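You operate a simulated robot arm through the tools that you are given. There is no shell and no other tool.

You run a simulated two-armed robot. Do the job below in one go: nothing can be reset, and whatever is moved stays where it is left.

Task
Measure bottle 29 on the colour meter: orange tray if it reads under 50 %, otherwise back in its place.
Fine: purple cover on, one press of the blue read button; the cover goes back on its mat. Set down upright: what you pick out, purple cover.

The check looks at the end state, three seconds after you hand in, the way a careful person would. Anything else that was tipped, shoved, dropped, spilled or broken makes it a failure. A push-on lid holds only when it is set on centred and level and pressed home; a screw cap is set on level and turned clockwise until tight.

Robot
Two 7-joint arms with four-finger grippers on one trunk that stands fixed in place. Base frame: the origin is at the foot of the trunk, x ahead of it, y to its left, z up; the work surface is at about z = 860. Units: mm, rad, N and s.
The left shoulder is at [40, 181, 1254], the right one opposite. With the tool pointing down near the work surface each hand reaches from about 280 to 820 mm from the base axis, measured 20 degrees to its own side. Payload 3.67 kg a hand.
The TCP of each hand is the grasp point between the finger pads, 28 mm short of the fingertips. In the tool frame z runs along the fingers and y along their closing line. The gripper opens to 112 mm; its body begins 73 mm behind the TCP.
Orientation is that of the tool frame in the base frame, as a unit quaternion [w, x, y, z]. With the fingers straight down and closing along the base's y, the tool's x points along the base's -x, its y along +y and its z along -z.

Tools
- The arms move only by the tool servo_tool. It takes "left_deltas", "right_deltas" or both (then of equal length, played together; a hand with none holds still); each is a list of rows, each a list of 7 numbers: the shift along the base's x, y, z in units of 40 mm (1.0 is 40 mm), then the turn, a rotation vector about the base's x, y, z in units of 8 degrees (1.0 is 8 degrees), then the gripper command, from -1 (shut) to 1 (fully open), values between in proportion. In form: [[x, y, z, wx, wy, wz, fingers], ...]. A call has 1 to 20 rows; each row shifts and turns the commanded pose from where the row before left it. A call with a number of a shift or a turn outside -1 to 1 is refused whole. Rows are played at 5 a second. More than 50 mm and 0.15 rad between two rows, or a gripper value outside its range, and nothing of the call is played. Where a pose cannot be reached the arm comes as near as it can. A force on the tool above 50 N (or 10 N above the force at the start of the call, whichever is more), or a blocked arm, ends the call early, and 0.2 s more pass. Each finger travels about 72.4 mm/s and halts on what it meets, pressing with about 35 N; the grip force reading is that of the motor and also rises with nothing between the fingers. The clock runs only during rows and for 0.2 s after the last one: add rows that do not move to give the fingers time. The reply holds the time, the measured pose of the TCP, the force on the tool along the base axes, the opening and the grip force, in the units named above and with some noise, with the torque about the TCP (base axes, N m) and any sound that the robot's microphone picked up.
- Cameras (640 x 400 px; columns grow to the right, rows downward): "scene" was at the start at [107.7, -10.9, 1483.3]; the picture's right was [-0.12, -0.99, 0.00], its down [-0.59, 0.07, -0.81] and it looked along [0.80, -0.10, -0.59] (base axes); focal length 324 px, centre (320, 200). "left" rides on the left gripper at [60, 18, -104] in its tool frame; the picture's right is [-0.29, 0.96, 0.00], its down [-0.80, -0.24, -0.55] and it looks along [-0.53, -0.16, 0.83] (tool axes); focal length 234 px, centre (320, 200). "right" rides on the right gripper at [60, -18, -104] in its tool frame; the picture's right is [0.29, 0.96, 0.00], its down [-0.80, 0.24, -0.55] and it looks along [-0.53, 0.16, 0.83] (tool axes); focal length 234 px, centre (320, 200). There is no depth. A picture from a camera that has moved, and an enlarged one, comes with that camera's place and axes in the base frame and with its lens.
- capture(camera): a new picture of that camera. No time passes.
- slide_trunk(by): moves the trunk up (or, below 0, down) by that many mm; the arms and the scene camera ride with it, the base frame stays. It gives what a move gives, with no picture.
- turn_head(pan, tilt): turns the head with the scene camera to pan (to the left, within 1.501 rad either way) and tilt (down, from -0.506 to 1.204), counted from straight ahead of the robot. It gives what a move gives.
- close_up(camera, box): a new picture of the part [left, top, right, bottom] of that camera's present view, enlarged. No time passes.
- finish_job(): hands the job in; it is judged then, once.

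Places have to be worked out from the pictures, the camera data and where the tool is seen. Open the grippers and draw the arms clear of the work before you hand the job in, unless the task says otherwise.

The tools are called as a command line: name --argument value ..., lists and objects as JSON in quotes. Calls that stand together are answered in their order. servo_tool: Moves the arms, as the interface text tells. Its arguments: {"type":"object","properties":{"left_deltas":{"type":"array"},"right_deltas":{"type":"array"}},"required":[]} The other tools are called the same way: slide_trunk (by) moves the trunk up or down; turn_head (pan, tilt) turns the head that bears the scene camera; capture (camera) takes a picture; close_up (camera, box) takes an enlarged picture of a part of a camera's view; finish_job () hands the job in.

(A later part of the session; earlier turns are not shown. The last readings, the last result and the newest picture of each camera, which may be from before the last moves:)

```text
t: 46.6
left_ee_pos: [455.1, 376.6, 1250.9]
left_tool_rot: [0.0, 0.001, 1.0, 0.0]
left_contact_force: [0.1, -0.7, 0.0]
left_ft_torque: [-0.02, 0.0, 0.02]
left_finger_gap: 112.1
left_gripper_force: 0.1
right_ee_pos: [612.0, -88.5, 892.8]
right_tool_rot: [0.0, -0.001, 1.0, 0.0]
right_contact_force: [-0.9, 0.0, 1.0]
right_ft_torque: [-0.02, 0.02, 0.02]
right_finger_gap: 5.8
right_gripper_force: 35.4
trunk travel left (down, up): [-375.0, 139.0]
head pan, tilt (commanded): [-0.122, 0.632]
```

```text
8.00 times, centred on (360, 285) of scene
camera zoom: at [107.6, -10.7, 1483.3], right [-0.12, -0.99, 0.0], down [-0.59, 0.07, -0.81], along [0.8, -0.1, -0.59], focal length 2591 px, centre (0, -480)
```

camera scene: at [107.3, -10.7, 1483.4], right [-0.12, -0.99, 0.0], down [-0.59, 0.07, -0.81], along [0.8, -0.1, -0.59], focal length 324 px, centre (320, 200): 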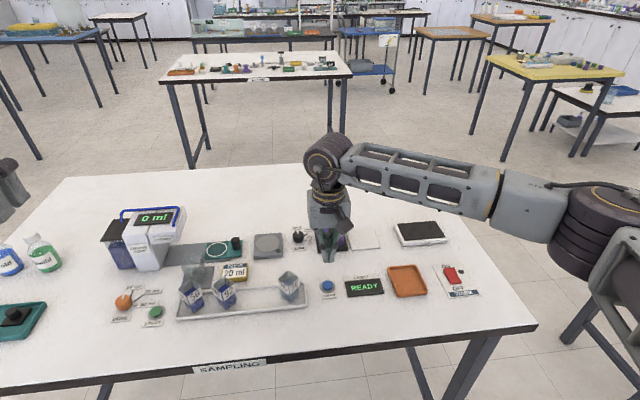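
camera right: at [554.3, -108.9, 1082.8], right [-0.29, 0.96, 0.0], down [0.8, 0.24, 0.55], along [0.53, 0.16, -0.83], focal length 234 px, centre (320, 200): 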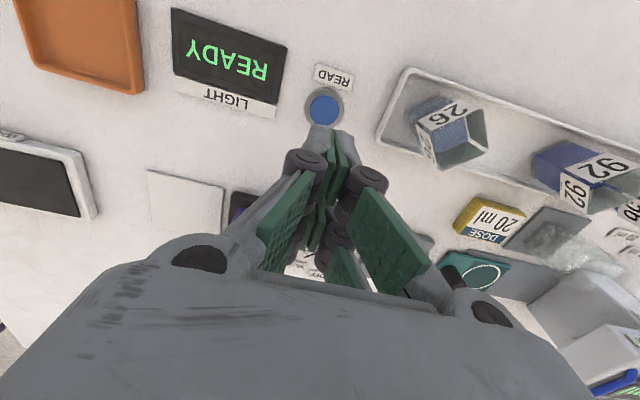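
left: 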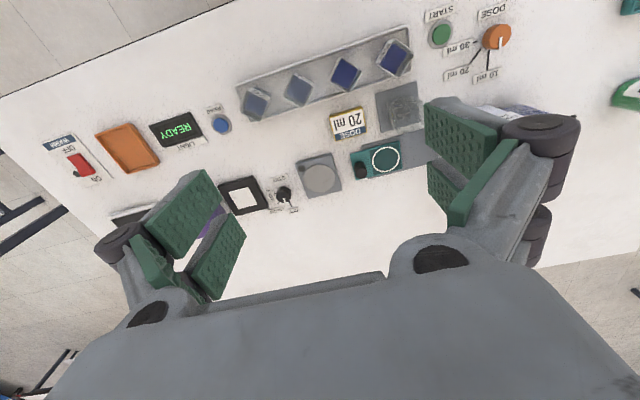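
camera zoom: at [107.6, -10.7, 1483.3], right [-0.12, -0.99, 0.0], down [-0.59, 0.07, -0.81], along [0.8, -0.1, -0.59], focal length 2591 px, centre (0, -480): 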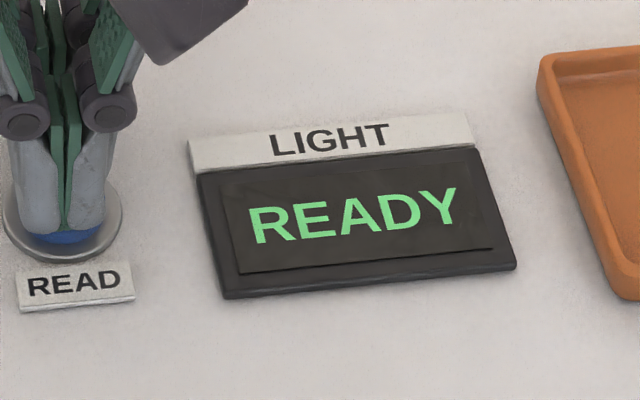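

The near fingers look shut though the reading says 6 mm. I look at the whole gripper from both cameras.

capture --camera "right"

close_up --camera "scene" --box '[300, 230, 364, 300]'

capture --camera "left"

```text
taken
camera right: at [553.7, -107.8, 996.4], right [-0.29, 0.96, 0.0], down [0.8, 0.24, 0.55], along [0.53, 0.16, -0.83], focal length 234 px, centre (320, 200)
```

right: 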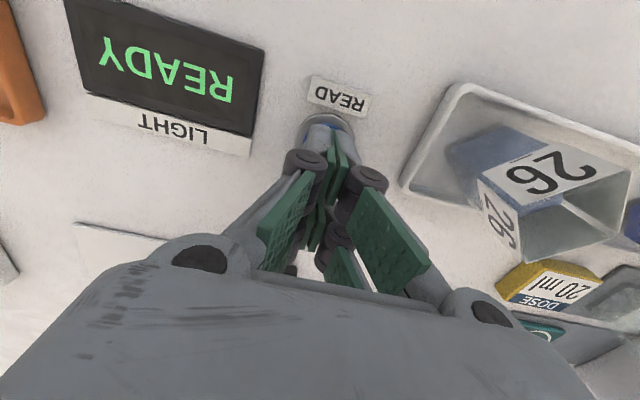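

```text
5.71 times, centred on (332, 265) of scene
camera zoom: at [107.6, -10.7, 1483.3], right [-0.12, -0.99, 0.0], down [-0.59, 0.07, -0.81], along [0.8, -0.1, -0.59], focal length 1850 px, centre (251, -171)
```

zoom: 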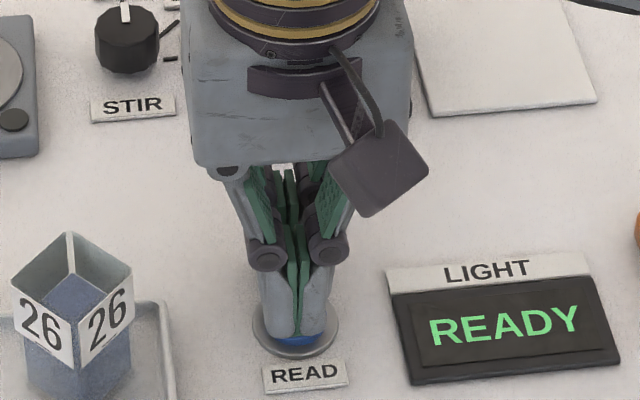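

```text
taken
camera left: at [394.9, 395.9, 1355.1], right [0.29, 0.96, 0.0], down [0.8, -0.24, 0.55], along [0.53, -0.16, -0.83], focal length 234 px, centre (320, 200)
```

left: 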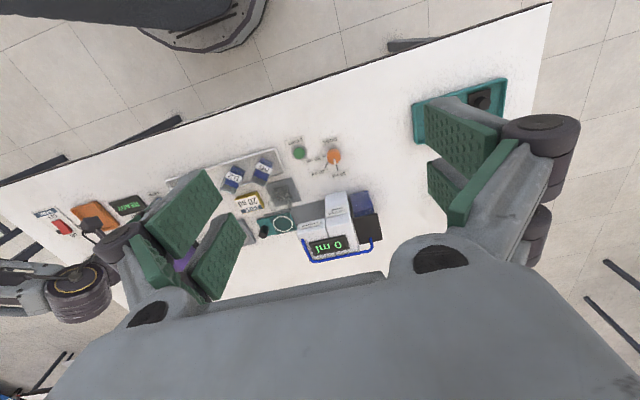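

The fingers look unchanged and the button is not yet pressed. I press on a further 1.5 mm and watch.

servo_tool --right_deltas '[[0, 0, -0.04, 0, 0, 0, -1], [0, 0, 0, 0, 0, 0, -1]]'

close_up --camera "scene" --box '[320, 260, 400, 310]'

close_up --camera "right" --box '[260, 90, 400, 190]'

```text
t: 47.2
left_ee_pos: [456.0, 377.7, 1251.3]
left_tool_rot: [0.0, 0.0, 1.0, -0.001]
left_contact_force: [-0.3, 0.4, 0.5]
left_ft_torque: [-0.03, 0.0, 0.01]
left_finger_gap: 112.0
left_gripper_force: 0.1
right_ee_pos: [612.6, -89.7, 891.8]
right_tool_rot: [0.0, 0.001, 1.0, 0.001]
right_contact_force: [0.1, 0.1, 1.6]
right_ft_torque: [-0.02, -0.04, 0.02]
right_finger_gap: 6.0
right_gripper_force: 36.1
trunk travel left (down, up): [-375.0, 139.0]
head pan, tilt (commanded): [-0.122, 0.632]
heard: click
```

```text
8.00 times, centred on (360, 285) of scene
camera zoom: at [107.6, -10.6, 1483.4], right [-0.12, -0.99, 0.0], down [-0.59, 0.07, -0.81], along [0.8, -0.1, -0.59], focal length 2591 px, centre (0, -480)
```

zoom: 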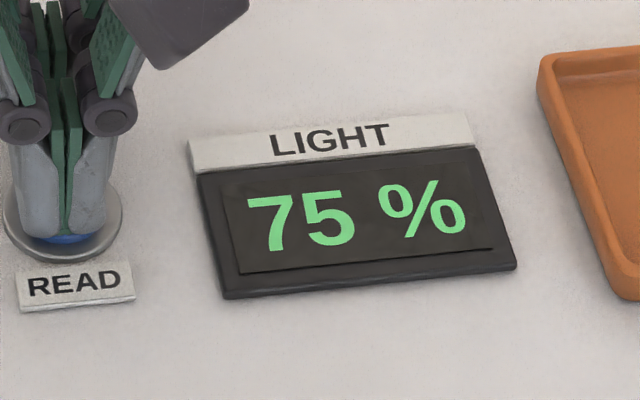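

```text
4.00 times, centred on (330, 140) of right
camera zoom: at [553.2, -107.9, 995.1], right [-0.29, 0.96, 0.0], down [0.8, 0.24, 0.55], along [0.53, 0.16, -0.83], focal length 937 px, centre (280, 440)
```

zoom: 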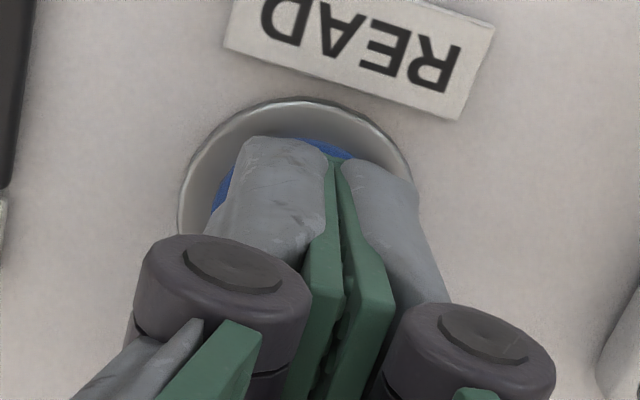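

A click was heard and the display reads 75 %, so bottle 29 goes back to its place. I lift the hand straight off the button and confirm the display.

servo_tool --right_deltas '[[0, 0, 0.3, 0, 0, 0, -1], [0, 0, 0.6, 0, 0, 0, -1], [0, 0, 0.8, 0, 0, 0, -1], [0, 0, 0.8, 0, 0, 0, -1], [0, 0, 0.8, 0, 0, 0, -0.5], [0, 0, 0.5, 0, 0, 0, 0]]'

close_up --camera "scene" --box '[290, 200, 450, 310]'

```text
t: 48.6
left_ee_pos: [455.2, 377.8, 1250.9]
left_tool_rot: [0.0, 0.0, 1.0, 0.0]
left_contact_force: [-0.2, 0.4, -0.7]
left_ft_torque: [-0.02, 0.0, 0.0]
left_finger_gap: 112.1
left_gripper_force: 0.0
right_ee_pos: [612.2, -89.0, 1044.8]
right_tool_rot: [0.0, 0.0, 1.0, 0.001]
right_contact_force: [1.2, -0.1, -0.3]
right_ft_torque: [0.04, -0.01, 0.03]
right_finger_gap: 55.9
right_gripper_force: 0.1
trunk travel left (down, up): [-375.0, 139.0]
head pan, tilt (commanded): [-0.122, 0.632]
```

```text
3.64 times, centred on (370, 255) of scene
camera zoom: at [107.5, -10.7, 1483.4], right [-0.12, -0.99, 0.0], down [-0.59, 0.07, -0.81], along [0.8, -0.1, -0.59], focal length 1178 px, centre (138, 0)
```

zoom: 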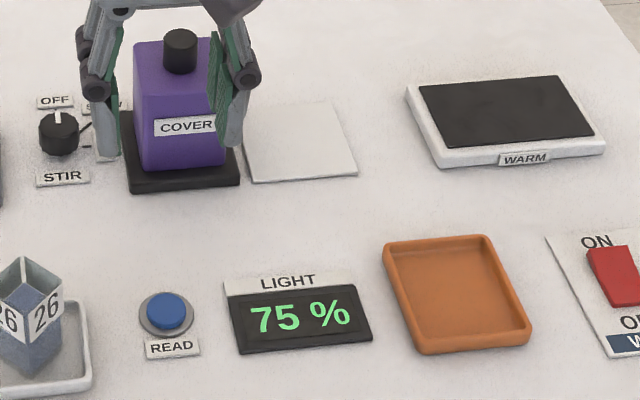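

The display holds 75 %. I go back over the cover's knob at [751.7, -120.7] with the fingers half open, then check alignment.

servo_tool --right_deltas '[[0.5, -0.11, 0, 0, 0, 0, 0], [0.8, -0.18, 0, 0, 0, 0, 0], [0.8, -0.18, 0, 0, 0, 0, 0], [0.8, -0.18, 0, 0, 0, 0, 0], [0.575, -0.12, 0, 0, 0, 0, 0], [0, 0, -0.5, 0, 0, 0, 0], [0, 0, -0.5, 0, 0, 0, 0], [0, 0, 0, 0, 0, 0, 0]]'

close_up --camera "right" --box '[200, 80, 440, 230]'

close_up --camera "scene" --box '[298, 185, 394, 260]'

```text
t: 50.4
left_ee_pos: [455.2, 377.6, 1250.3]
left_tool_rot: [0.0, 0.0, 1.0, 0.001]
left_contact_force: [-0.1, 0.0, -0.4]
left_ft_torque: [-0.04, -0.02, 0.0]
left_finger_gap: 112.4
left_gripper_force: 0.0
right_ee_pos: [752.9, -119.1, 1003.5]
right_tool_rot: [0.001, -0.001, 1.0, -0.001]
right_contact_force: [-0.3, 0.2, 0.6]
right_ft_torque: [0.0, 0.02, 0.0]
right_finger_gap: 56.0
right_gripper_force: 0.1
trunk travel left (down, up): [-375.0, 139.0]
head pan, tilt (commanded): [-0.122, 0.632]
```

```text
2.67 times, centred on (320, 155) of right
camera zoom: at [693.3, -138.0, 1106.8], right [-0.29, 0.96, 0.0], down [0.8, 0.24, 0.55], along [0.53, 0.16, -0.83], focal length 624 px, centre (320, 320)
```

zoom: 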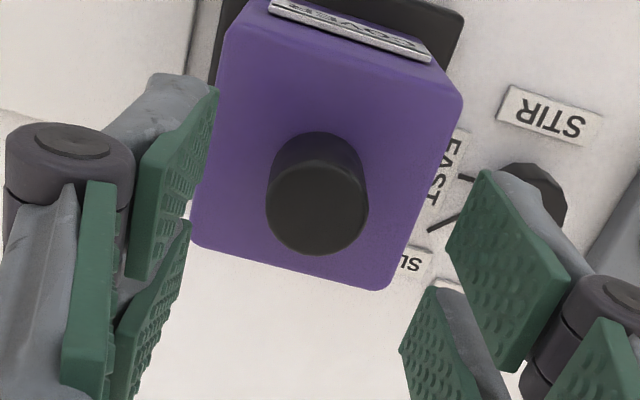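

```text
5.33 times, centred on (346, 222) of scene
camera zoom: at [107.4, -10.4, 1483.4], right [-0.12, -0.99, 0.0], down [-0.59, 0.07, -0.81], along [0.8, -0.1, -0.59], focal length 1727 px, centre (181, 80)
```

zoom: 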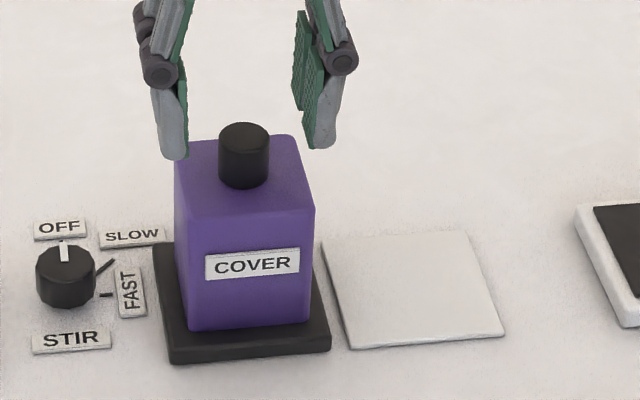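

The knob appears about (-3, -1.7) mm off the TCP. I correct, lower a bit and check again.

servo_tool --right_deltas '[[-0.065, -0.04, 0, 0, 0, 0, 0], [0, 0, -0.2, 0, 0, 0, 0], [0, 0, -0.1, 0, 0, 0, 0], [0, 0, 0, 0, 0, 0, 0]]'

close_up --camera "right" --box '[200, 80, 440, 230]'

close_up --camera "scene" --box '[298, 185, 394, 260]'

```text
t: 51.4
left_ee_pos: [455.7, 376.3, 1250.6]
left_tool_rot: [0.001, 0.0, 1.0, 0.0]
left_contact_force: [-0.6, -0.7, -0.2]
left_ft_torque: [0.0, -0.02, 0.0]
left_finger_gap: 111.9
left_gripper_force: 0.1
right_ee_pos: [749.9, -122.1, 991.4]
right_tool_rot: [0.0, 0.0, 1.0, 0.0]
right_contact_force: [0.6, -0.1, -0.1]
right_ft_torque: [-0.02, 0.01, 0.01]
right_finger_gap: 55.8
right_gripper_force: 0.0
trunk travel left (down, up): [-375.0, 139.0]
head pan, tilt (commanded): [-0.122, 0.632]
```

```text
2.67 times, centred on (320, 155) of right
camera zoom: at [690.6, -140.5, 1095.3], right [-0.29, 0.96, 0.0], down [0.8, 0.24, 0.55], along [0.53, 0.16, -0.83], focal length 624 px, centre (320, 320)
```

zoom: 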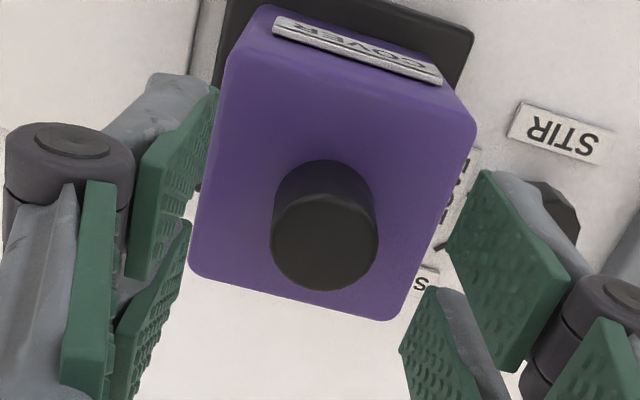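

```text
5.33 times, centred on (346, 222) of scene
camera zoom: at [107.6, -10.7, 1483.4], right [-0.12, -0.99, 0.0], down [-0.59, 0.07, -0.81], along [0.8, -0.1, -0.59], focal length 1727 px, centre (181, 80)
```

zoom: 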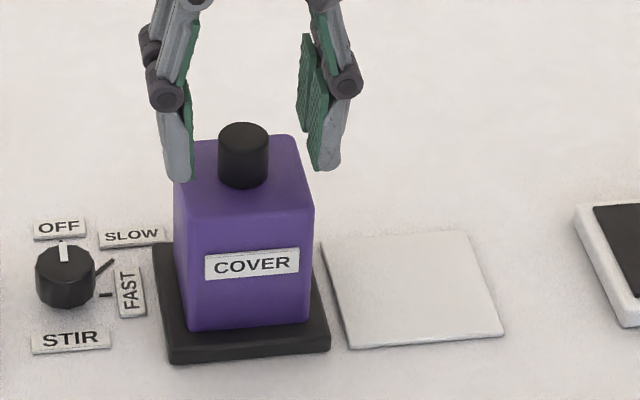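

The knob is centred now within 1 mm. I lower to z 979 and close on it.

servo_tool --right_deltas '[[0, 0.015, -0.15, 0, 0, 0, 0], [0, 0, -0.14, 0, 0, 0, 0], [0, 0, 0, 0, 0, 0, 0], [0, 0, 0, 0, 0, 0, -0.3], [0, 0, 0, 0, 0, 0, -0.5], [0, 0, 0, 0, 0, 0, -0.8], [0, 0, 0, 0, 0, 0, -0.8], [0, 0, 0, 0, 0, 0, -0.8]]'

close_up --camera "scene" --box '[298, 185, 394, 260]'

close_up --camera "right" --box '[200, 80, 440, 230]'

```text
t: 53.2
left_ee_pos: [454.5, 376.2, 1252.3]
left_tool_rot: [0.001, 0.001, 1.0, 0.001]
left_contact_force: [-0.3, 0.1, 0.5]
left_ft_torque: [0.05, 0.03, 0.01]
left_finger_gap: 112.1
left_gripper_force: 0.0
right_ee_pos: [748.1, -122.1, 978.6]
right_tool_rot: [0.0, -0.001, 1.0, 0.0]
right_contact_force: [-0.8, 0.2, -0.1]
right_ft_torque: [0.02, 0.0, 0.01]
right_finger_gap: 21.2
right_gripper_force: 34.9
trunk travel left (down, up): [-375.0, 139.0]
head pan, tilt (commanded): [-0.122, 0.632]
```

```text
5.33 times, centred on (346, 222) of scene
camera zoom: at [107.8, -10.7, 1483.3], right [-0.12, -0.99, 0.0], down [-0.59, 0.07, -0.81], along [0.8, -0.1, -0.59], focal length 1727 px, centre (181, 80)
```

zoom: 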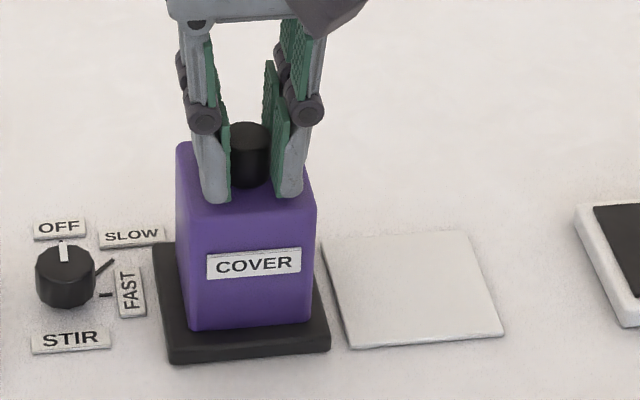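

```text
2.67 times, centred on (320, 155) of right
camera zoom: at [690.2, -140.5, 1082.7], right [-0.29, 0.96, 0.0], down [0.8, 0.24, 0.55], along [0.53, 0.16, -0.83], focal length 624 px, centre (320, 320)
```

zoom: 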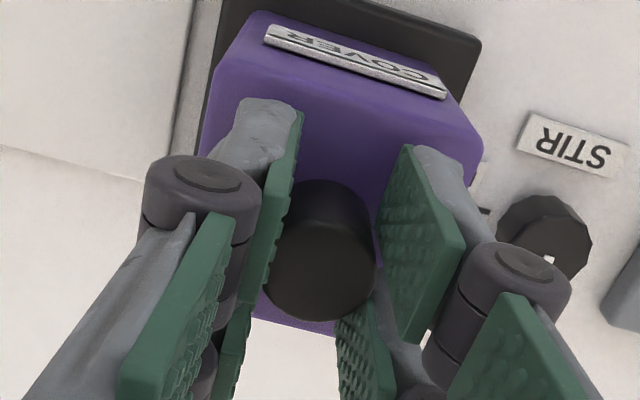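

The knob is gripped. I lift the cover straight up slowly, clear of the bottle.

servo_tool --right_deltas '[[0, 0, 0.1, 0, 0, 0, -0.8], [0, 0, 0.2, 0, 0, 0, -0.8], [0, 0, 0.3, 0, 0, 0, -0.8], [0, 0, 0.4, 0, 0, 0, -0.8], [0, 0, 0.4, 0, 0, 0, -0.8], [0, 0, 0.4, 0, 0, 0, -0.8], [0, 0, 0.3, 0, 0, 0, -0.8], [0, 0, 0.2, 0, 0, 0, -0.8], [0, 0, 0, 0, 0, 0, -0.8]]'

close_up --camera "scene" --box '[282, 160, 410, 260]'

```text
t: 55.2
left_ee_pos: [456.1, 378.2, 1251.2]
left_tool_rot: [0.001, 0.0, 1.0, 0.0]
left_contact_force: [-0.1, 0.6, -0.1]
left_ft_torque: [0.01, 0.01, -0.01]
left_finger_gap: 112.1
left_gripper_force: 0.1
right_ee_pos: [749.4, -121.0, 1070.6]
right_tool_rot: [0.0, 0.0, 1.0, 0.0]
right_contact_force: [-0.1, 0.3, 0.5]
right_ft_torque: [-0.02, 0.01, 0.02]
right_finger_gap: 21.4
right_gripper_force: 34.5
trunk travel left (down, up): [-375.0, 139.0]
head pan, tilt (commanded): [-0.122, 0.632]
```

```text
4.00 times, centred on (346, 210) of scene
camera zoom: at [107.8, -10.7, 1483.3], right [-0.12, -0.99, 0.0], down [-0.59, 0.07, -0.81], along [0.8, -0.1, -0.59], focal length 1295 px, centre (216, 160)
```

zoom: 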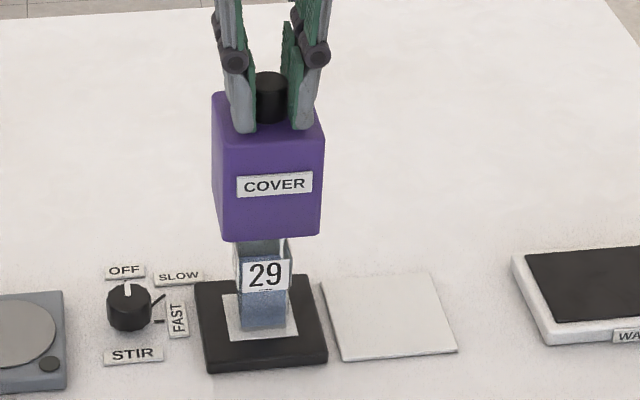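

The bottle is still upright on the pad. I carry the cover back over its mat.

servo_tool --right_deltas '[[0, -0.15, 0, 0, 0, 0, -0.8], [0.01, -0.3, 0, 0, 0, 0, -0.8], [0, -0.4, 0, 0, 0, 0, -0.8], [0, -0.45, 0, 0, 0, 0, -0.8], [0, -0.4, 0, 0, 0, 0, -0.8], [0, -0.3, 0, 0, 0, 0, -0.8], [0, -0.15, 0, 0, 0, 0, -0.8], [0, -0.08, 0, 0, 0, 0, -0.8], [0, 0, 0, 0, 0, 0, -0.8]]'

capture --camera "right"

close_up --camera "scene" --box '[298, 160, 426, 260]'

```text
t: 57.2
left_ee_pos: [455.3, 377.9, 1251.8]
left_tool_rot: [-0.001, 0.0, 1.0, 0.0]
left_contact_force: [-0.1, -0.3, 0.2]
left_ft_torque: [0.01, -0.01, -0.02]
left_finger_gap: 112.0
left_gripper_force: 0.0
right_ee_pos: [749.4, -212.1, 1071.2]
right_tool_rot: [0.0, 0.0, 1.0, 0.0]
right_contact_force: [-0.5, 0.7, 0.9]
right_ft_torque: [0.03, -0.01, 0.02]
right_finger_gap: 20.8
right_gripper_force: 34.7
trunk travel left (down, up): [-375.0, 139.0]
head pan, tilt (commanded): [-0.122, 0.632]
```

```text
taken
camera right: at [690.6, -229.8, 1174.6], right [-0.29, 0.96, 0.0], down [0.8, 0.24, 0.55], along [0.53, 0.16, -0.83], focal length 234 px, centre (320, 200)
```

right: 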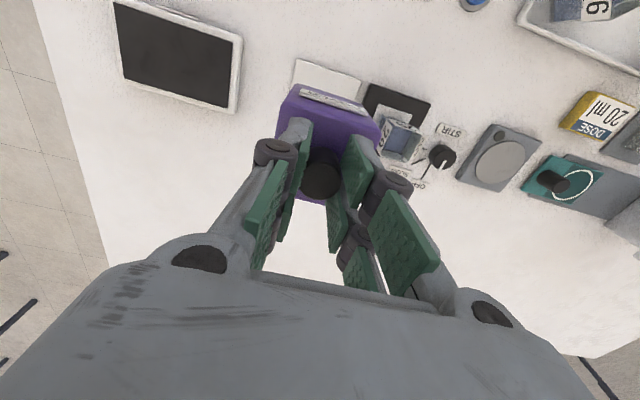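

```text
4.00 times, centred on (362, 210) of scene
camera zoom: at [107.8, -10.7, 1483.3], right [-0.12, -0.99, 0.0], down [-0.59, 0.07, -0.81], along [0.8, -0.1, -0.59], focal length 1295 px, centre (152, 160)
```

zoom: 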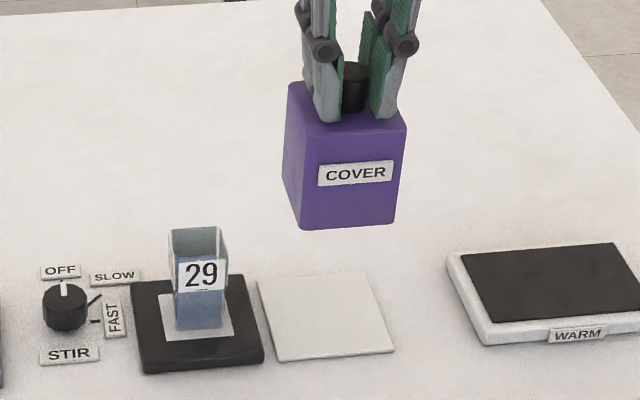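

The mat's near edge is at x about 711 and its centre about [750.6, -211.3], so the cover is centred over it. I lower it slowly to about 8 mm above.

servo_tool --right_deltas '[[0, 0, -0.2, 0, 0, 0, -0.8], [0, 0, -0.35, 0, 0, 0, -0.8], [0, 0, -0.4, 0, 0, 0, -0.8], [0, 0, -0.4, 0, 0, 0, -0.8], [0, 0, -0.35, 0, 0, 0, -0.8], [0, 0, -0.25, 0, 0, 0, -0.8], [0, 0, -0.15, 0, 0, 0, -0.8], [0, 0, -0.1, 0, 0, 0, -0.8], [0, 0, 0, 0, 0, 0, -0.8]]'

close_up --camera "scene" --box '[298, 160, 426, 260]'

```text
t: 59.2
left_ee_pos: [455.1, 377.4, 1250.4]
left_tool_rot: [-0.001, 0.0, 1.0, 0.0]
left_contact_force: [0.7, -0.9, -0.3]
left_ft_torque: [0.0, -0.05, -0.02]
left_finger_gap: 111.8
left_gripper_force: 0.0
right_ee_pos: [749.6, -210.9, 981.1]
right_tool_rot: [0.001, 0.0, 1.0, 0.001]
right_contact_force: [-0.2, -0.5, -0.4]
right_ft_torque: [0.0, 0.02, -0.01]
right_finger_gap: 21.1
right_gripper_force: 35.2
trunk travel left (down, up): [-375.0, 139.0]
head pan, tilt (commanded): [-0.122, 0.632]
```

```text
4.00 times, centred on (362, 210) of scene
camera zoom: at [107.7, -10.8, 1483.3], right [-0.12, -0.99, 0.0], down [-0.59, 0.07, -0.81], along [0.8, -0.1, -0.59], focal length 1295 px, centre (152, 160)
```

zoom: 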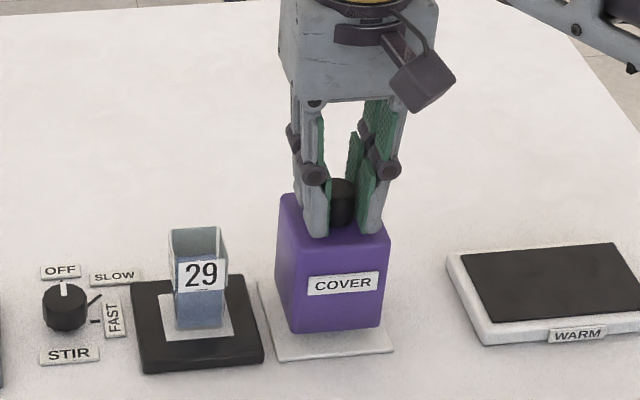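

Commanded z is about 983; contact is expected near 972. I lower in fine steps.

servo_tool --right_deltas '[[0, 0, -0.1, 0, 0, 0, -0.8], [0, 0, -0.06, 0, 0, 0, -0.8], [0, 0, 0, 0, 0, 0, -0.8]]'

servo_tool --right_deltas '[[0, 0, -0.04, 0, 0, 0, -0.8], [0, 0, 0, 0, 0, 0, -0.8]]'

servo_tool --right_deltas '[[0, 0, -0.03, 0, 0, 0, -0.8], [0, 0, 0, 0, 0, 0, -0.8]]'

```text
t: 60.0
left_ee_pos: [457.1, 377.5, 1250.1]
left_tool_rot: [-0.001, 0.0, 1.0, 0.001]
left_contact_force: [0.5, -0.2, 0.5]
left_ft_torque: [-0.01, 0.0, 0.03]
left_finger_gap: 111.8
left_gripper_force: 0.0
right_ee_pos: [748.9, -210.0, 976.1]
right_tool_rot: [0.0, -0.001, 1.0, -0.001]
right_contact_force: [0.3, -0.3, -1.0]
right_ft_torque: [0.0, -0.01, 0.01]
right_finger_gap: 20.8
right_gripper_force: 35.2
trunk travel left (down, up): [-375.0, 139.0]
head pan, tilt (commanded): [-0.122, 0.632]
```

```text
t: 60.6
left_ee_pos: [454.8, 376.4, 1250.4]
left_tool_rot: [-0.001, -0.001, 1.0, 0.001]
left_contact_force: [-0.2, -0.8, 0.5]
left_ft_torque: [-0.03, 0.0, 0.02]
left_finger_gap: 111.9
left_gripper_force: 0.1
right_ee_pos: [749.1, -210.5, 975.2]
right_tool_rot: [0.0, 0.001, 1.0, 0.0]
right_contact_force: [-0.3, -0.1, -1.3]
right_ft_torque: [0.02, -0.02, 0.0]
right_finger_gap: 20.8
right_gripper_force: 35.2
trunk travel left (down, up): [-375.0, 139.0]
head pan, tilt (commanded): [-0.122, 0.632]
```

```text
t: 61.2
left_ee_pos: [455.6, 377.4, 1250.9]
left_tool_rot: [0.0, 0.001, 1.0, 0.0]
left_contact_force: [-0.1, -0.5, -0.6]
left_ft_torque: [0.01, -0.01, -0.01]
left_finger_gap: 112.3
left_gripper_force: 0.0
right_ee_pos: [749.6, -210.4, 973.2]
right_tool_rot: [0.0, 0.0, 1.0, 0.0]
right_contact_force: [-0.1, 0.1, -0.4]
right_ft_torque: [-0.02, 0.0, 0.02]
right_finger_gap: 21.0
right_gripper_force: 34.7
trunk travel left (down, up): [-375.0, 139.0]
head pan, tilt (commanded): [-0.122, 0.632]
```

No contact yet at about 973.5. I continue with 1.2 mm steps.

servo_tool --right_deltas '[[0, 0, -0.03, 0, 0, 0, -0.8], [0, 0, 0, 0, 0, 0, -0.8]]'

servo_tool --right_deltas '[[0, 0, -0.03, 0, 0, 0, -0.8], [0, 0, 0, 0, 0, 0, -0.8]]'

```text
t: 61.8
left_ee_pos: [454.7, 377.6, 1251.4]
left_tool_rot: [0.0, 0.0, 1.0, -0.001]
left_contact_force: [0.1, 0.3, -0.7]
left_ft_torque: [-0.02, 0.02, -0.03]
left_finger_gap: 111.7
left_gripper_force: 0.0
right_ee_pos: [747.3, -211.3, 971.5]
right_tool_rot: [0.001, 0.0, 1.0, 0.0]
right_contact_force: [0.5, 0.4, -1.3]
right_ft_torque: [-0.04, 0.0, -0.05]
right_finger_gap: 20.9
right_gripper_force: 34.7
trunk travel left (down, up): [-375.0, 139.0]
head pan, tilt (commanded): [-0.122, 0.632]
```

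```text
t: 62.4
left_ee_pos: [455.5, 376.7, 1251.7]
left_tool_rot: [0.0, 0.0, 1.0, 0.001]
left_contact_force: [-1.0, 0.2, 0.5]
left_ft_torque: [0.0, -0.02, 0.01]
left_finger_gap: 112.3
left_gripper_force: 0.0
right_ee_pos: [748.2, -210.9, 971.4]
right_tool_rot: [0.0, 0.0, 1.0, 0.0]
right_contact_force: [-0.5, 0.0, -0.6]
right_ft_torque: [0.0, 0.03, 0.01]
right_finger_gap: 20.9
right_gripper_force: 35.3
trunk travel left (down, up): [-375.0, 139.0]
head pan, tilt (commanded): [-0.122, 0.632]
```

close_up --camera "scene" --box '[330, 200, 410, 260]'

```text
6.67 times, centred on (370, 230) of scene
camera zoom: at [107.8, -10.7, 1483.3], right [-0.12, -0.99, 0.0], down [-0.59, 0.07, -0.81], along [0.8, -0.1, -0.59], focal length 2159 px, centre (-13, 0)
```

zoom: 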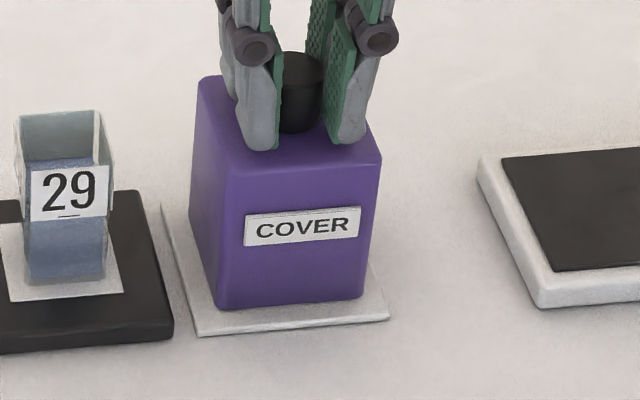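

The cover is just above the mat. I continue the 1 mm steps until the force rises.

servo_tool --right_deltas '[[0, 0, -0.025, 0, 0, 0, -0.8], [0, 0, 0, 0, 0, 0, -0.8]]'

servo_tool --right_deltas '[[0, 0, -0.025, 0, 0, 0, -0.8], [0, 0, 0, 0, 0, 0, -0.8]]'

```text
t: 63.0
left_ee_pos: [454.7, 376.5, 1251.9]
left_tool_rot: [0.0, 0.0, 1.0, 0.0]
left_contact_force: [-1.2, 0.0, -0.1]
left_ft_torque: [0.02, 0.03, 0.01]
left_finger_gap: 112.1
left_gripper_force: 0.0
right_ee_pos: [749.3, -210.5, 971.2]
right_tool_rot: [0.0, 0.0, 1.0, 0.0]
right_contact_force: [0.1, -0.1, 0.5]
right_ft_torque: [0.01, 0.01, 0.02]
right_finger_gap: 20.4
right_gripper_force: 34.6
trunk travel left (down, up): [-375.0, 139.0]
head pan, tilt (commanded): [-0.122, 0.632]
```

```text
t: 63.6
left_ee_pos: [454.3, 377.1, 1250.7]
left_tool_rot: [0.0, -0.001, 1.0, 0.0]
left_contact_force: [-0.4, -0.1, -0.2]
left_ft_torque: [0.01, -0.02, -0.01]
left_finger_gap: 112.1
left_gripper_force: 0.0
right_ee_pos: [749.2, -209.9, 969.2]
right_tool_rot: [0.001, 0.0, 1.0, 0.0]
right_contact_force: [-1.0, -0.1, 4.9]
right_ft_torque: [-0.07, 0.18, -0.02]
right_finger_gap: 20.9
right_gripper_force: 34.8
trunk travel left (down, up): [-375.0, 139.0]
head pan, tilt (commanded): [-0.122, 0.632]
```

Contact shows about 5 N, so the cover rests on the mat. I open the fingers and check.

servo_tool --right_deltas '[[0, 0, 0, 0, 0, 0, -0.6], [0, 0, 0, 0, 0, 0, -0.4], [0, 0, 0, 0, 0, 0, -0.2], [0, 0, 0, 0, 0, 0, 0.0], [0, 0, 0, 0, 0, 0, 0.0]]'

close_up --camera "scene" --box '[330, 200, 410, 260]'

```text
t: 64.8
left_ee_pos: [455.2, 377.2, 1250.8]
left_tool_rot: [-0.001, 0.0, 1.0, 0.0]
left_contact_force: [0.0, -0.4, 0.2]
left_ft_torque: [0.0, 0.0, 0.01]
left_finger_gap: 112.0
left_gripper_force: 0.0
right_ee_pos: [749.6, -209.9, 968.8]
right_tool_rot: [0.0, 0.0, 1.0, 0.0]
right_contact_force: [0.1, 0.0, -0.2]
right_ft_torque: [-0.01, 0.0, 0.01]
right_finger_gap: 56.0
right_gripper_force: 0.1
trunk travel left (down, up): [-375.0, 139.0]
head pan, tilt (commanded): [-0.122, 0.632]
```

```text
6.67 times, centred on (370, 230) of scene
camera zoom: at [107.7, -10.7, 1483.3], right [-0.12, -0.99, 0.0], down [-0.59, 0.07, -0.81], along [0.8, -0.1, -0.59], focal length 2159 px, centre (-13, 0)
```

zoom: 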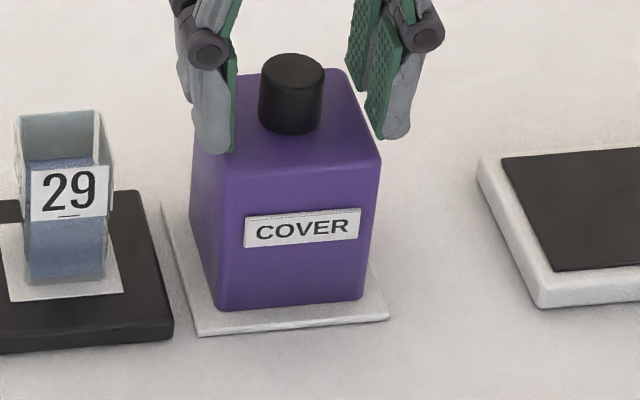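

The cover stands upright on its mat. I raise the hand clear and move back over the bottle on the pad.

servo_tool --right_deltas '[[0, 0, 0.2, 0, 0, 0, 0], [0, 0, 0.5, 0, 0, 0, 0], [0, 0, 0.7, 0, 0, 0, 0], [0, 0, 0.5, 0, 0, 0, 0], [0, 0.4, 0, 0, 0, 0, 0], [0, 0.7, 0, 0, 0, 0, 0], [0.05, 0.7, 0, 0, 0, 0, 0], [0, 0.45, 0, 0, 0, 0, 0], [0, 0, -0.5, 0, 0, 0, 0], [0, 0, -0.5, 0, 0, 0, 0], [0, 0, 0, 0, 0, 0, 0]]'

capture --camera "right"

close_up --camera "right" --box '[240, 80, 400, 180]'

close_up --camera "scene" --box '[298, 185, 394, 260]'

```text
t: 67.2
left_ee_pos: [455.6, 376.9, 1251.0]
left_tool_rot: [0.0, -0.001, 1.0, 0.0]
left_contact_force: [-1.0, -0.1, 0.6]
left_ft_torque: [0.01, -0.03, 0.02]
left_finger_gap: 111.9
left_gripper_force: 0.1
right_ee_pos: [750.0, -119.4, 1004.7]
right_tool_rot: [0.0, 0.001, 1.0, 0.0]
right_contact_force: [0.7, 0.6, 0.2]
right_ft_torque: [0.01, -0.02, -0.02]
right_finger_gap: 56.1
right_gripper_force: 0.1
trunk travel left (down, up): [-375.0, 139.0]
head pan, tilt (commanded): [-0.122, 0.632]
```

```text
taken
camera right: at [690.5, -138.6, 1108.6], right [-0.29, 0.96, 0.0], down [0.8, 0.24, 0.55], along [0.53, 0.16, -0.83], focal length 234 px, centre (320, 200)
```

right: 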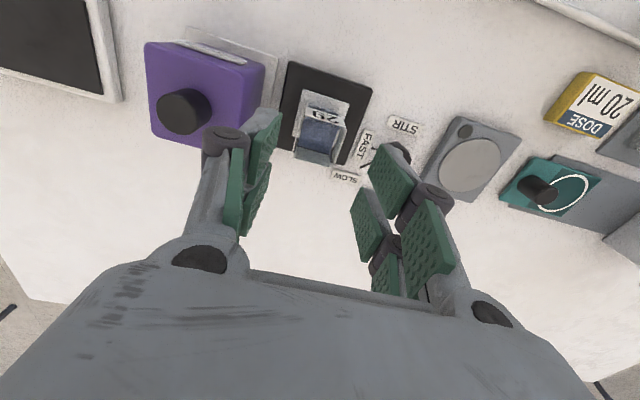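

```text
4.00 times, centred on (320, 130) of right
camera zoom: at [690.5, -138.6, 1108.6], right [-0.29, 0.96, 0.0], down [0.8, 0.24, 0.55], along [0.53, 0.16, -0.83], focal length 937 px, centre (320, 480)
```

zoom: 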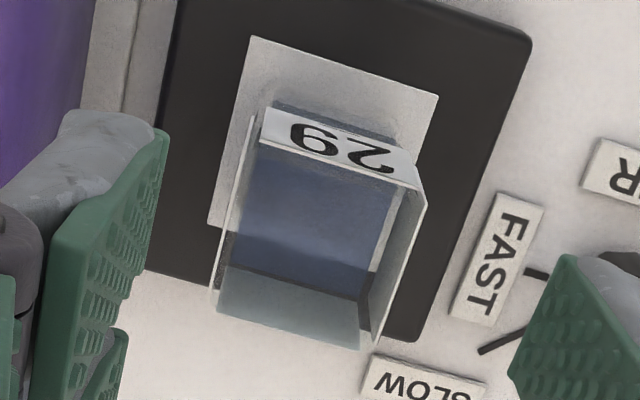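

```text
5.33 times, centred on (346, 222) of scene
camera zoom: at [107.3, -10.5, 1483.4], right [-0.12, -0.99, 0.0], down [-0.59, 0.07, -0.81], along [0.8, -0.1, -0.59], focal length 1727 px, centre (181, 80)
```

zoom: 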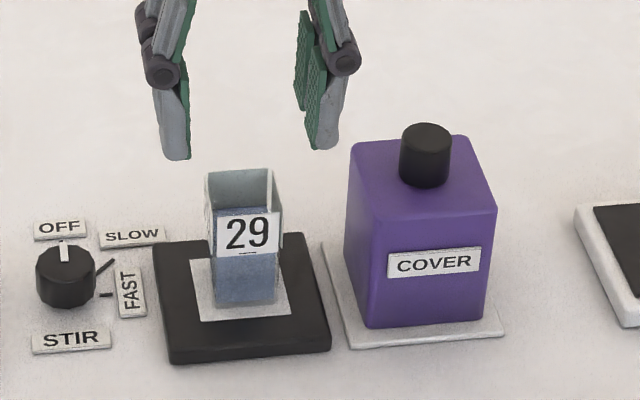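

The bottle sits about 3 mm farther in x than the TCP. I correct (+2.5, +0.4) and descend to the earlier grasp height, about 913.

servo_tool --right_deltas '[[0.0625, 0.01, -0.2, 0, 0, 0, 0.05], [0, 0, -0.45, 0, 0, 0, 0.05], [0, 0, -0.5, 0, 0, 0, 0.05], [0, 0, -0.5, 0, 0, 0, 0.05], [0, 0, -0.4, 0, 0, 0, 0.05], [0, 0, -0.26, 0, 0, 0, 0.05], [0, 0, 0, 0, 0, 0, 0.05]]'

capture --camera "right"

close_up --camera "scene" --box '[298, 185, 394, 260]'

```text
t: 68.8
left_ee_pos: [455.8, 377.6, 1250.4]
left_tool_rot: [0.0, 0.0, 1.0, 0.001]
left_contact_force: [0.8, 0.4, 0.4]
left_ft_torque: [-0.03, 0.02, 0.02]
left_finger_gap: 112.0
left_gripper_force: 0.1
right_ee_pos: [754.9, -122.0, 913.0]
right_tool_rot: [0.0, -0.001, 1.0, 0.0]
right_contact_force: [0.8, -0.2, -0.5]
right_ft_torque: [-0.01, 0.01, -0.02]
right_finger_gap: 58.8
right_gripper_force: 0.1
trunk travel left (down, up): [-375.0, 139.0]
head pan, tilt (commanded): [-0.122, 0.632]
```

```text
taken
camera right: at [695.0, -140.2, 1017.3], right [-0.29, 0.96, 0.0], down [0.8, 0.24, 0.55], along [0.53, 0.16, -0.83], focal length 234 px, centre (320, 200)
```

right: 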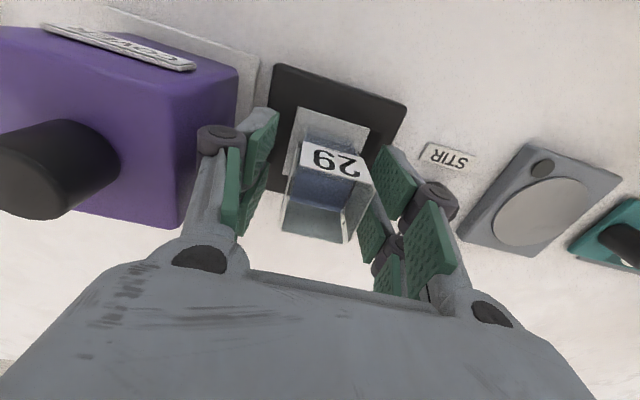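

```text
5.33 times, centred on (346, 222) of scene
camera zoom: at [107.6, -10.8, 1483.4], right [-0.12, -0.99, 0.0], down [-0.59, 0.07, -0.81], along [0.8, -0.1, -0.59], focal length 1727 px, centre (181, 80)
```

zoom: 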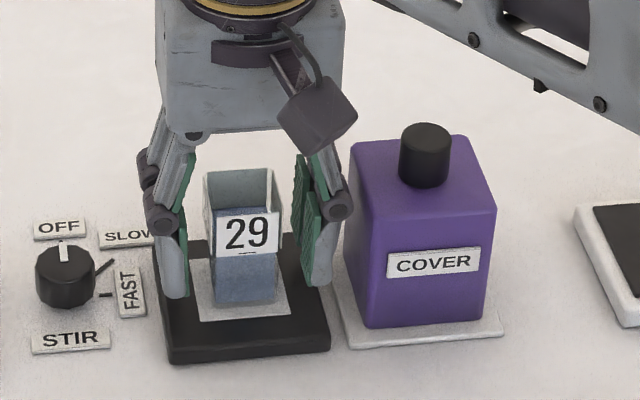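

The bottle is between the pads at the same place in view as when released. I close on it.

servo_tool --right_deltas '[[0, 0, 0, 0, 0, 0, -0.1], [0, 0, 0, 0, 0, 0, -0.3], [0, 0, 0, 0, 0, 0, -0.5], [0, 0, 0, 0, 0, 0, -0.5], [0, 0, 0, 0, 0, 0, -0.5]]'

close_up --camera "scene" --box '[298, 185, 394, 260]'

capture --camera "right"

```text
t: 70.0
left_ee_pos: [455.9, 377.4, 1250.6]
left_tool_rot: [0.0, 0.0, 1.0, 0.0]
left_contact_force: [0.0, 0.6, 0.6]
left_ft_torque: [-0.01, -0.02, 0.02]
left_finger_gap: 112.1
left_gripper_force: 0.0
right_ee_pos: [754.4, -120.8, 913.8]
right_tool_rot: [0.001, 0.0, 1.0, 0.0]
right_contact_force: [0.9, 0.3, -0.6]
right_ft_torque: [-0.01, 0.02, 0.02]
right_finger_gap: 33.3
right_gripper_force: 35.1
trunk travel left (down, up): [-375.0, 139.0]
head pan, tilt (commanded): [-0.122, 0.632]
```

```text
5.33 times, centred on (346, 222) of scene
camera zoom: at [107.7, -10.7, 1483.3], right [-0.12, -0.99, 0.0], down [-0.59, 0.07, -0.81], along [0.8, -0.1, -0.59], focal length 1727 px, centre (181, 80)
```

zoom: 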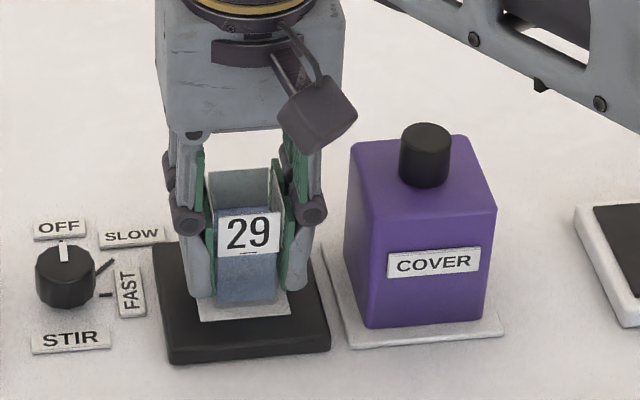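

```text
taken
camera right: at [695.1, -140.2, 1017.6], right [-0.29, 0.96, 0.0], down [0.8, 0.24, 0.55], along [0.53, 0.16, -0.83], focal length 234 px, centre (320, 200)
```

right: 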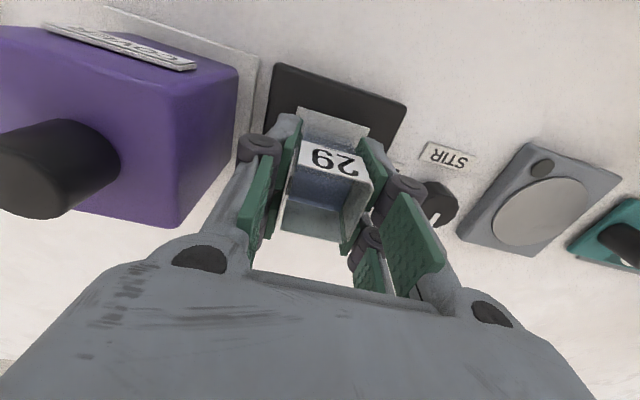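

Bottle 29 is gripped again (33.3 mm, 35 N). I lift it straight up slowly.

servo_tool --right_deltas '[[0, 0, 0.15, 0, 0, 0, -0.5], [0, 0, 0.25, 0, 0, 0, -0.5], [0, 0, 0.35, 0, 0, 0, -0.5], [0, 0, 0.4, 0, 0, 0, -0.5], [0, 0, 0.4, 0, 0, 0, -0.5], [0, 0, 0.4, 0, 0, 0, -0.5], [0, 0, 0.3, 0, 0, 0, -0.5], [0, 0, 0.15, 0, 0, 0, -0.5], [0, 0, 0, 0, 0, 0, -0.5]]'

close_up --camera "scene" --box '[298, 160, 426, 260]'

```text
t: 72.0
left_ee_pos: [456.1, 377.8, 1251.3]
left_tool_rot: [0.0, 0.0, 1.0, 0.0]
left_contact_force: [0.0, -0.7, 0.8]
left_ft_torque: [0.01, 0.01, 0.02]
left_finger_gap: 112.0
left_gripper_force: 0.0
right_ee_pos: [754.1, -121.2, 1010.0]
right_tool_rot: [0.001, 0.0, 1.0, 0.0]
right_contact_force: [0.0, -0.1, -0.6]
right_ft_torque: [0.03, 0.01, 0.02]
right_finger_gap: 33.1
right_gripper_force: 34.6
trunk travel left (down, up): [-375.0, 139.0]
head pan, tilt (commanded): [-0.122, 0.632]
```

```text
4.00 times, centred on (362, 210) of scene
camera zoom: at [107.8, -10.8, 1483.3], right [-0.12, -0.99, 0.0], down [-0.59, 0.07, -0.81], along [0.8, -0.1, -0.59], focal length 1295 px, centre (152, 160)
```

zoom: 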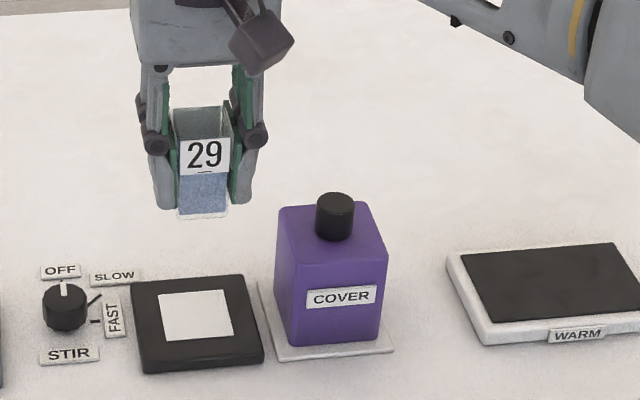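

The pad is clear and the bottle is upright in the grip. I carry it back to above its place at [580, 72], turning the hand by 45° again on the way.

servo_tool --right_deltas '[[-0.15, 0.16, 0, 0, 0, 0.2, -0.5], [-0.25, 0.27, 0, 0, 0, 0.35, -0.5], [-0.32, 0.35, 0, 0, 0, 0.4, -0.5], [-0.32, 0.35, 0, 0, 0, 0.4, -0.5], [-0.32, 0.35, 0, 0, 0, 0.4, -0.5], [-0.32, 0.35, 0, 0, 0, 0.4, -0.5], [-0.32, 0.35, 0, 0, 0, 0.4, -0.5], [-0.32, 0.35, 0, 0, 0, 0.4, -0.5], [-0.32, 0.35, 0, 0, 0, 0.4, -0.5], [-0.32, 0.35, 0, 0, 0, 0.4, -0.5], [-0.32, 0.35, 0, 0, 0, 0.4, -0.5], [-0.32, 0.35, 0, 0, 0, 0.4, -0.5], [-0.32, 0.35, 0, 0, 0, 0.4, -0.5], [-0.25, 0.27, 0, 0, 0, 0.35, -0.5], [-0.1675, 0.2725, 0, 0, 0, 0.325, -0.5], [0, 0, 0, 0, 0, 0, -0.5], [0, 0, 0, 0, 0, 0, -0.5]]'

capture --camera "right"

close_up --camera "scene" --box '[160, 200, 352, 320]'

```text
t: 75.6
left_ee_pos: [455.5, 378.2, 1250.9]
left_tool_rot: [-0.001, 0.0, 1.0, 0.0]
left_contact_force: [0.2, 0.7, 0.8]
left_ft_torque: [0.01, 0.01, 0.03]
left_finger_gap: 112.0
left_gripper_force: 0.1
right_ee_pos: [579.6, 72.7, 1008.7]
right_tool_rot: [0.0, -0.383, 0.924, 0.001]
right_contact_force: [0.2, 0.8, -1.5]
right_ft_torque: [0.01, -0.01, -0.04]
right_finger_gap: 33.1
right_gripper_force: 34.5
trunk travel left (down, up): [-375.0, 139.0]
head pan, tilt (commanded): [-0.122, 0.632]
```

```text
taken
camera right: at [550.9, 17.5, 1112.9], right [-0.88, 0.47, 0.0], down [0.39, 0.73, 0.55], along [0.26, 0.49, -0.83], focal length 234 px, centre (320, 200)
```

right: 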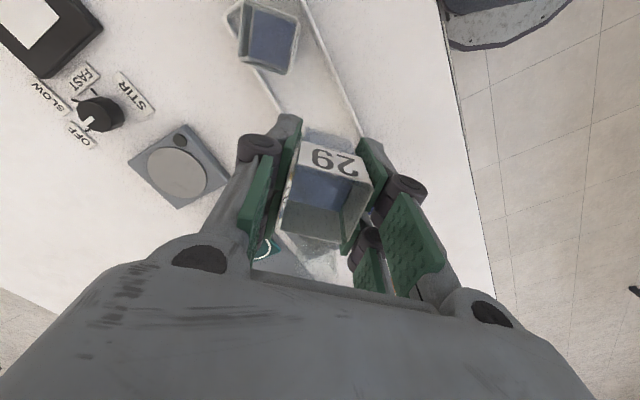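

```text
3.33 times, centred on (256, 260) of scene
camera zoom: at [107.7, -10.6, 1483.3], right [-0.12, -0.99, 0.0], down [-0.59, 0.07, -0.81], along [0.8, -0.1, -0.59], focal length 1080 px, centre (533, 0)
```

zoom: 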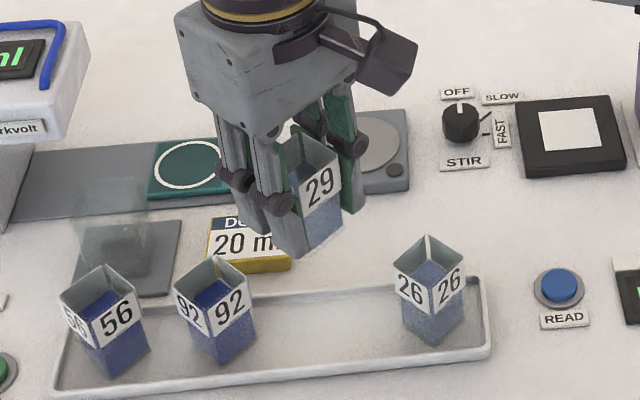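

The hand is over bottle 29's empty place at the same pose as when lifted. I lower slowly to about 8 mm above the tray floor.

servo_tool --right_deltas '[[0, 0, -0.2, 0, 0, 0, -0.5], [0, 0, -0.35, 0, 0, 0, -0.5], [0, 0, -0.4, 0, 0, 0, -0.5], [0, 0, -0.4, 0, 0, 0, -0.5], [0, 0, -0.4, 0, 0, 0, -0.5], [0, 0, -0.3, 0, 0, 0, -0.5], [0, 0, -0.2, 0, 0, 0, -0.5], [0, 0, -0.1, 0, 0, 0, -0.5], [0, 0, 0, 0, 0, 0, -0.5]]'

close_up --camera "scene" --box '[160, 220, 320, 320]'

capture --camera "right"

```text
t: 77.6
left_ee_pos: [456.1, 377.2, 1250.7]
left_tool_rot: [0.0, 0.001, 1.0, 0.0]
left_contact_force: [0.7, -0.3, -0.5]
left_ft_torque: [-0.01, -0.02, 0.04]
left_finger_gap: 112.0
left_gripper_force: 0.1
right_ee_pos: [579.7, 72.8, 914.5]
right_tool_rot: [-0.001, -0.382, 0.924, 0.001]
right_contact_force: [0.7, 0.2, -0.5]
right_ft_torque: [0.02, 0.04, -0.01]
right_finger_gap: 33.1
right_gripper_force: 35.4
trunk travel left (down, up): [-375.0, 139.0]
head pan, tilt (commanded): [-0.122, 0.632]
```

```text
4.00 times, centred on (240, 270) of scene
camera zoom: at [107.7, -10.6, 1483.3], right [-0.12, -0.99, 0.0], down [-0.59, 0.07, -0.81], along [0.8, -0.1, -0.59], focal length 1295 px, centre (640, -80)
```

zoom: 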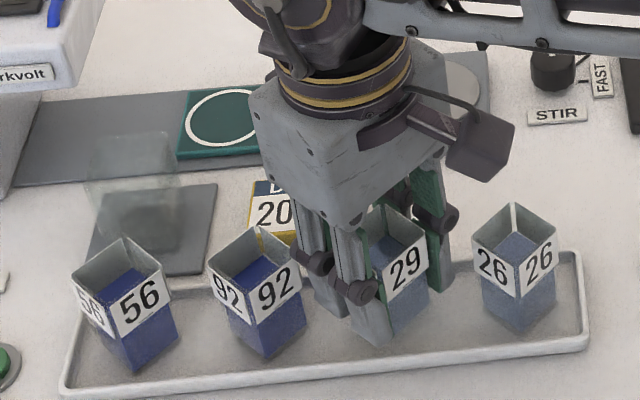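

```text
taken
camera right: at [551.2, 17.1, 1019.4], right [-0.88, 0.47, 0.0], down [0.39, 0.73, 0.55], along [0.26, 0.49, -0.83], focal length 234 px, centre (320, 200)
```

right: 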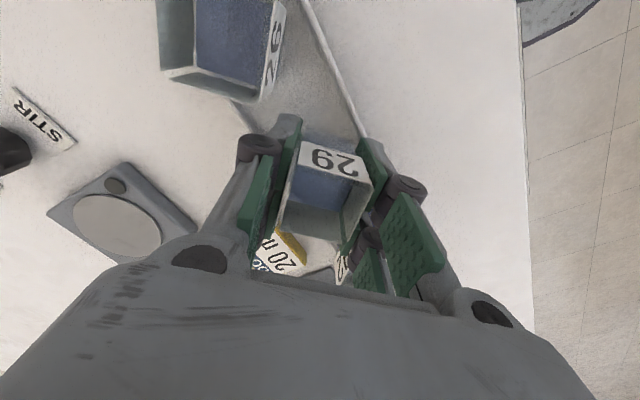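

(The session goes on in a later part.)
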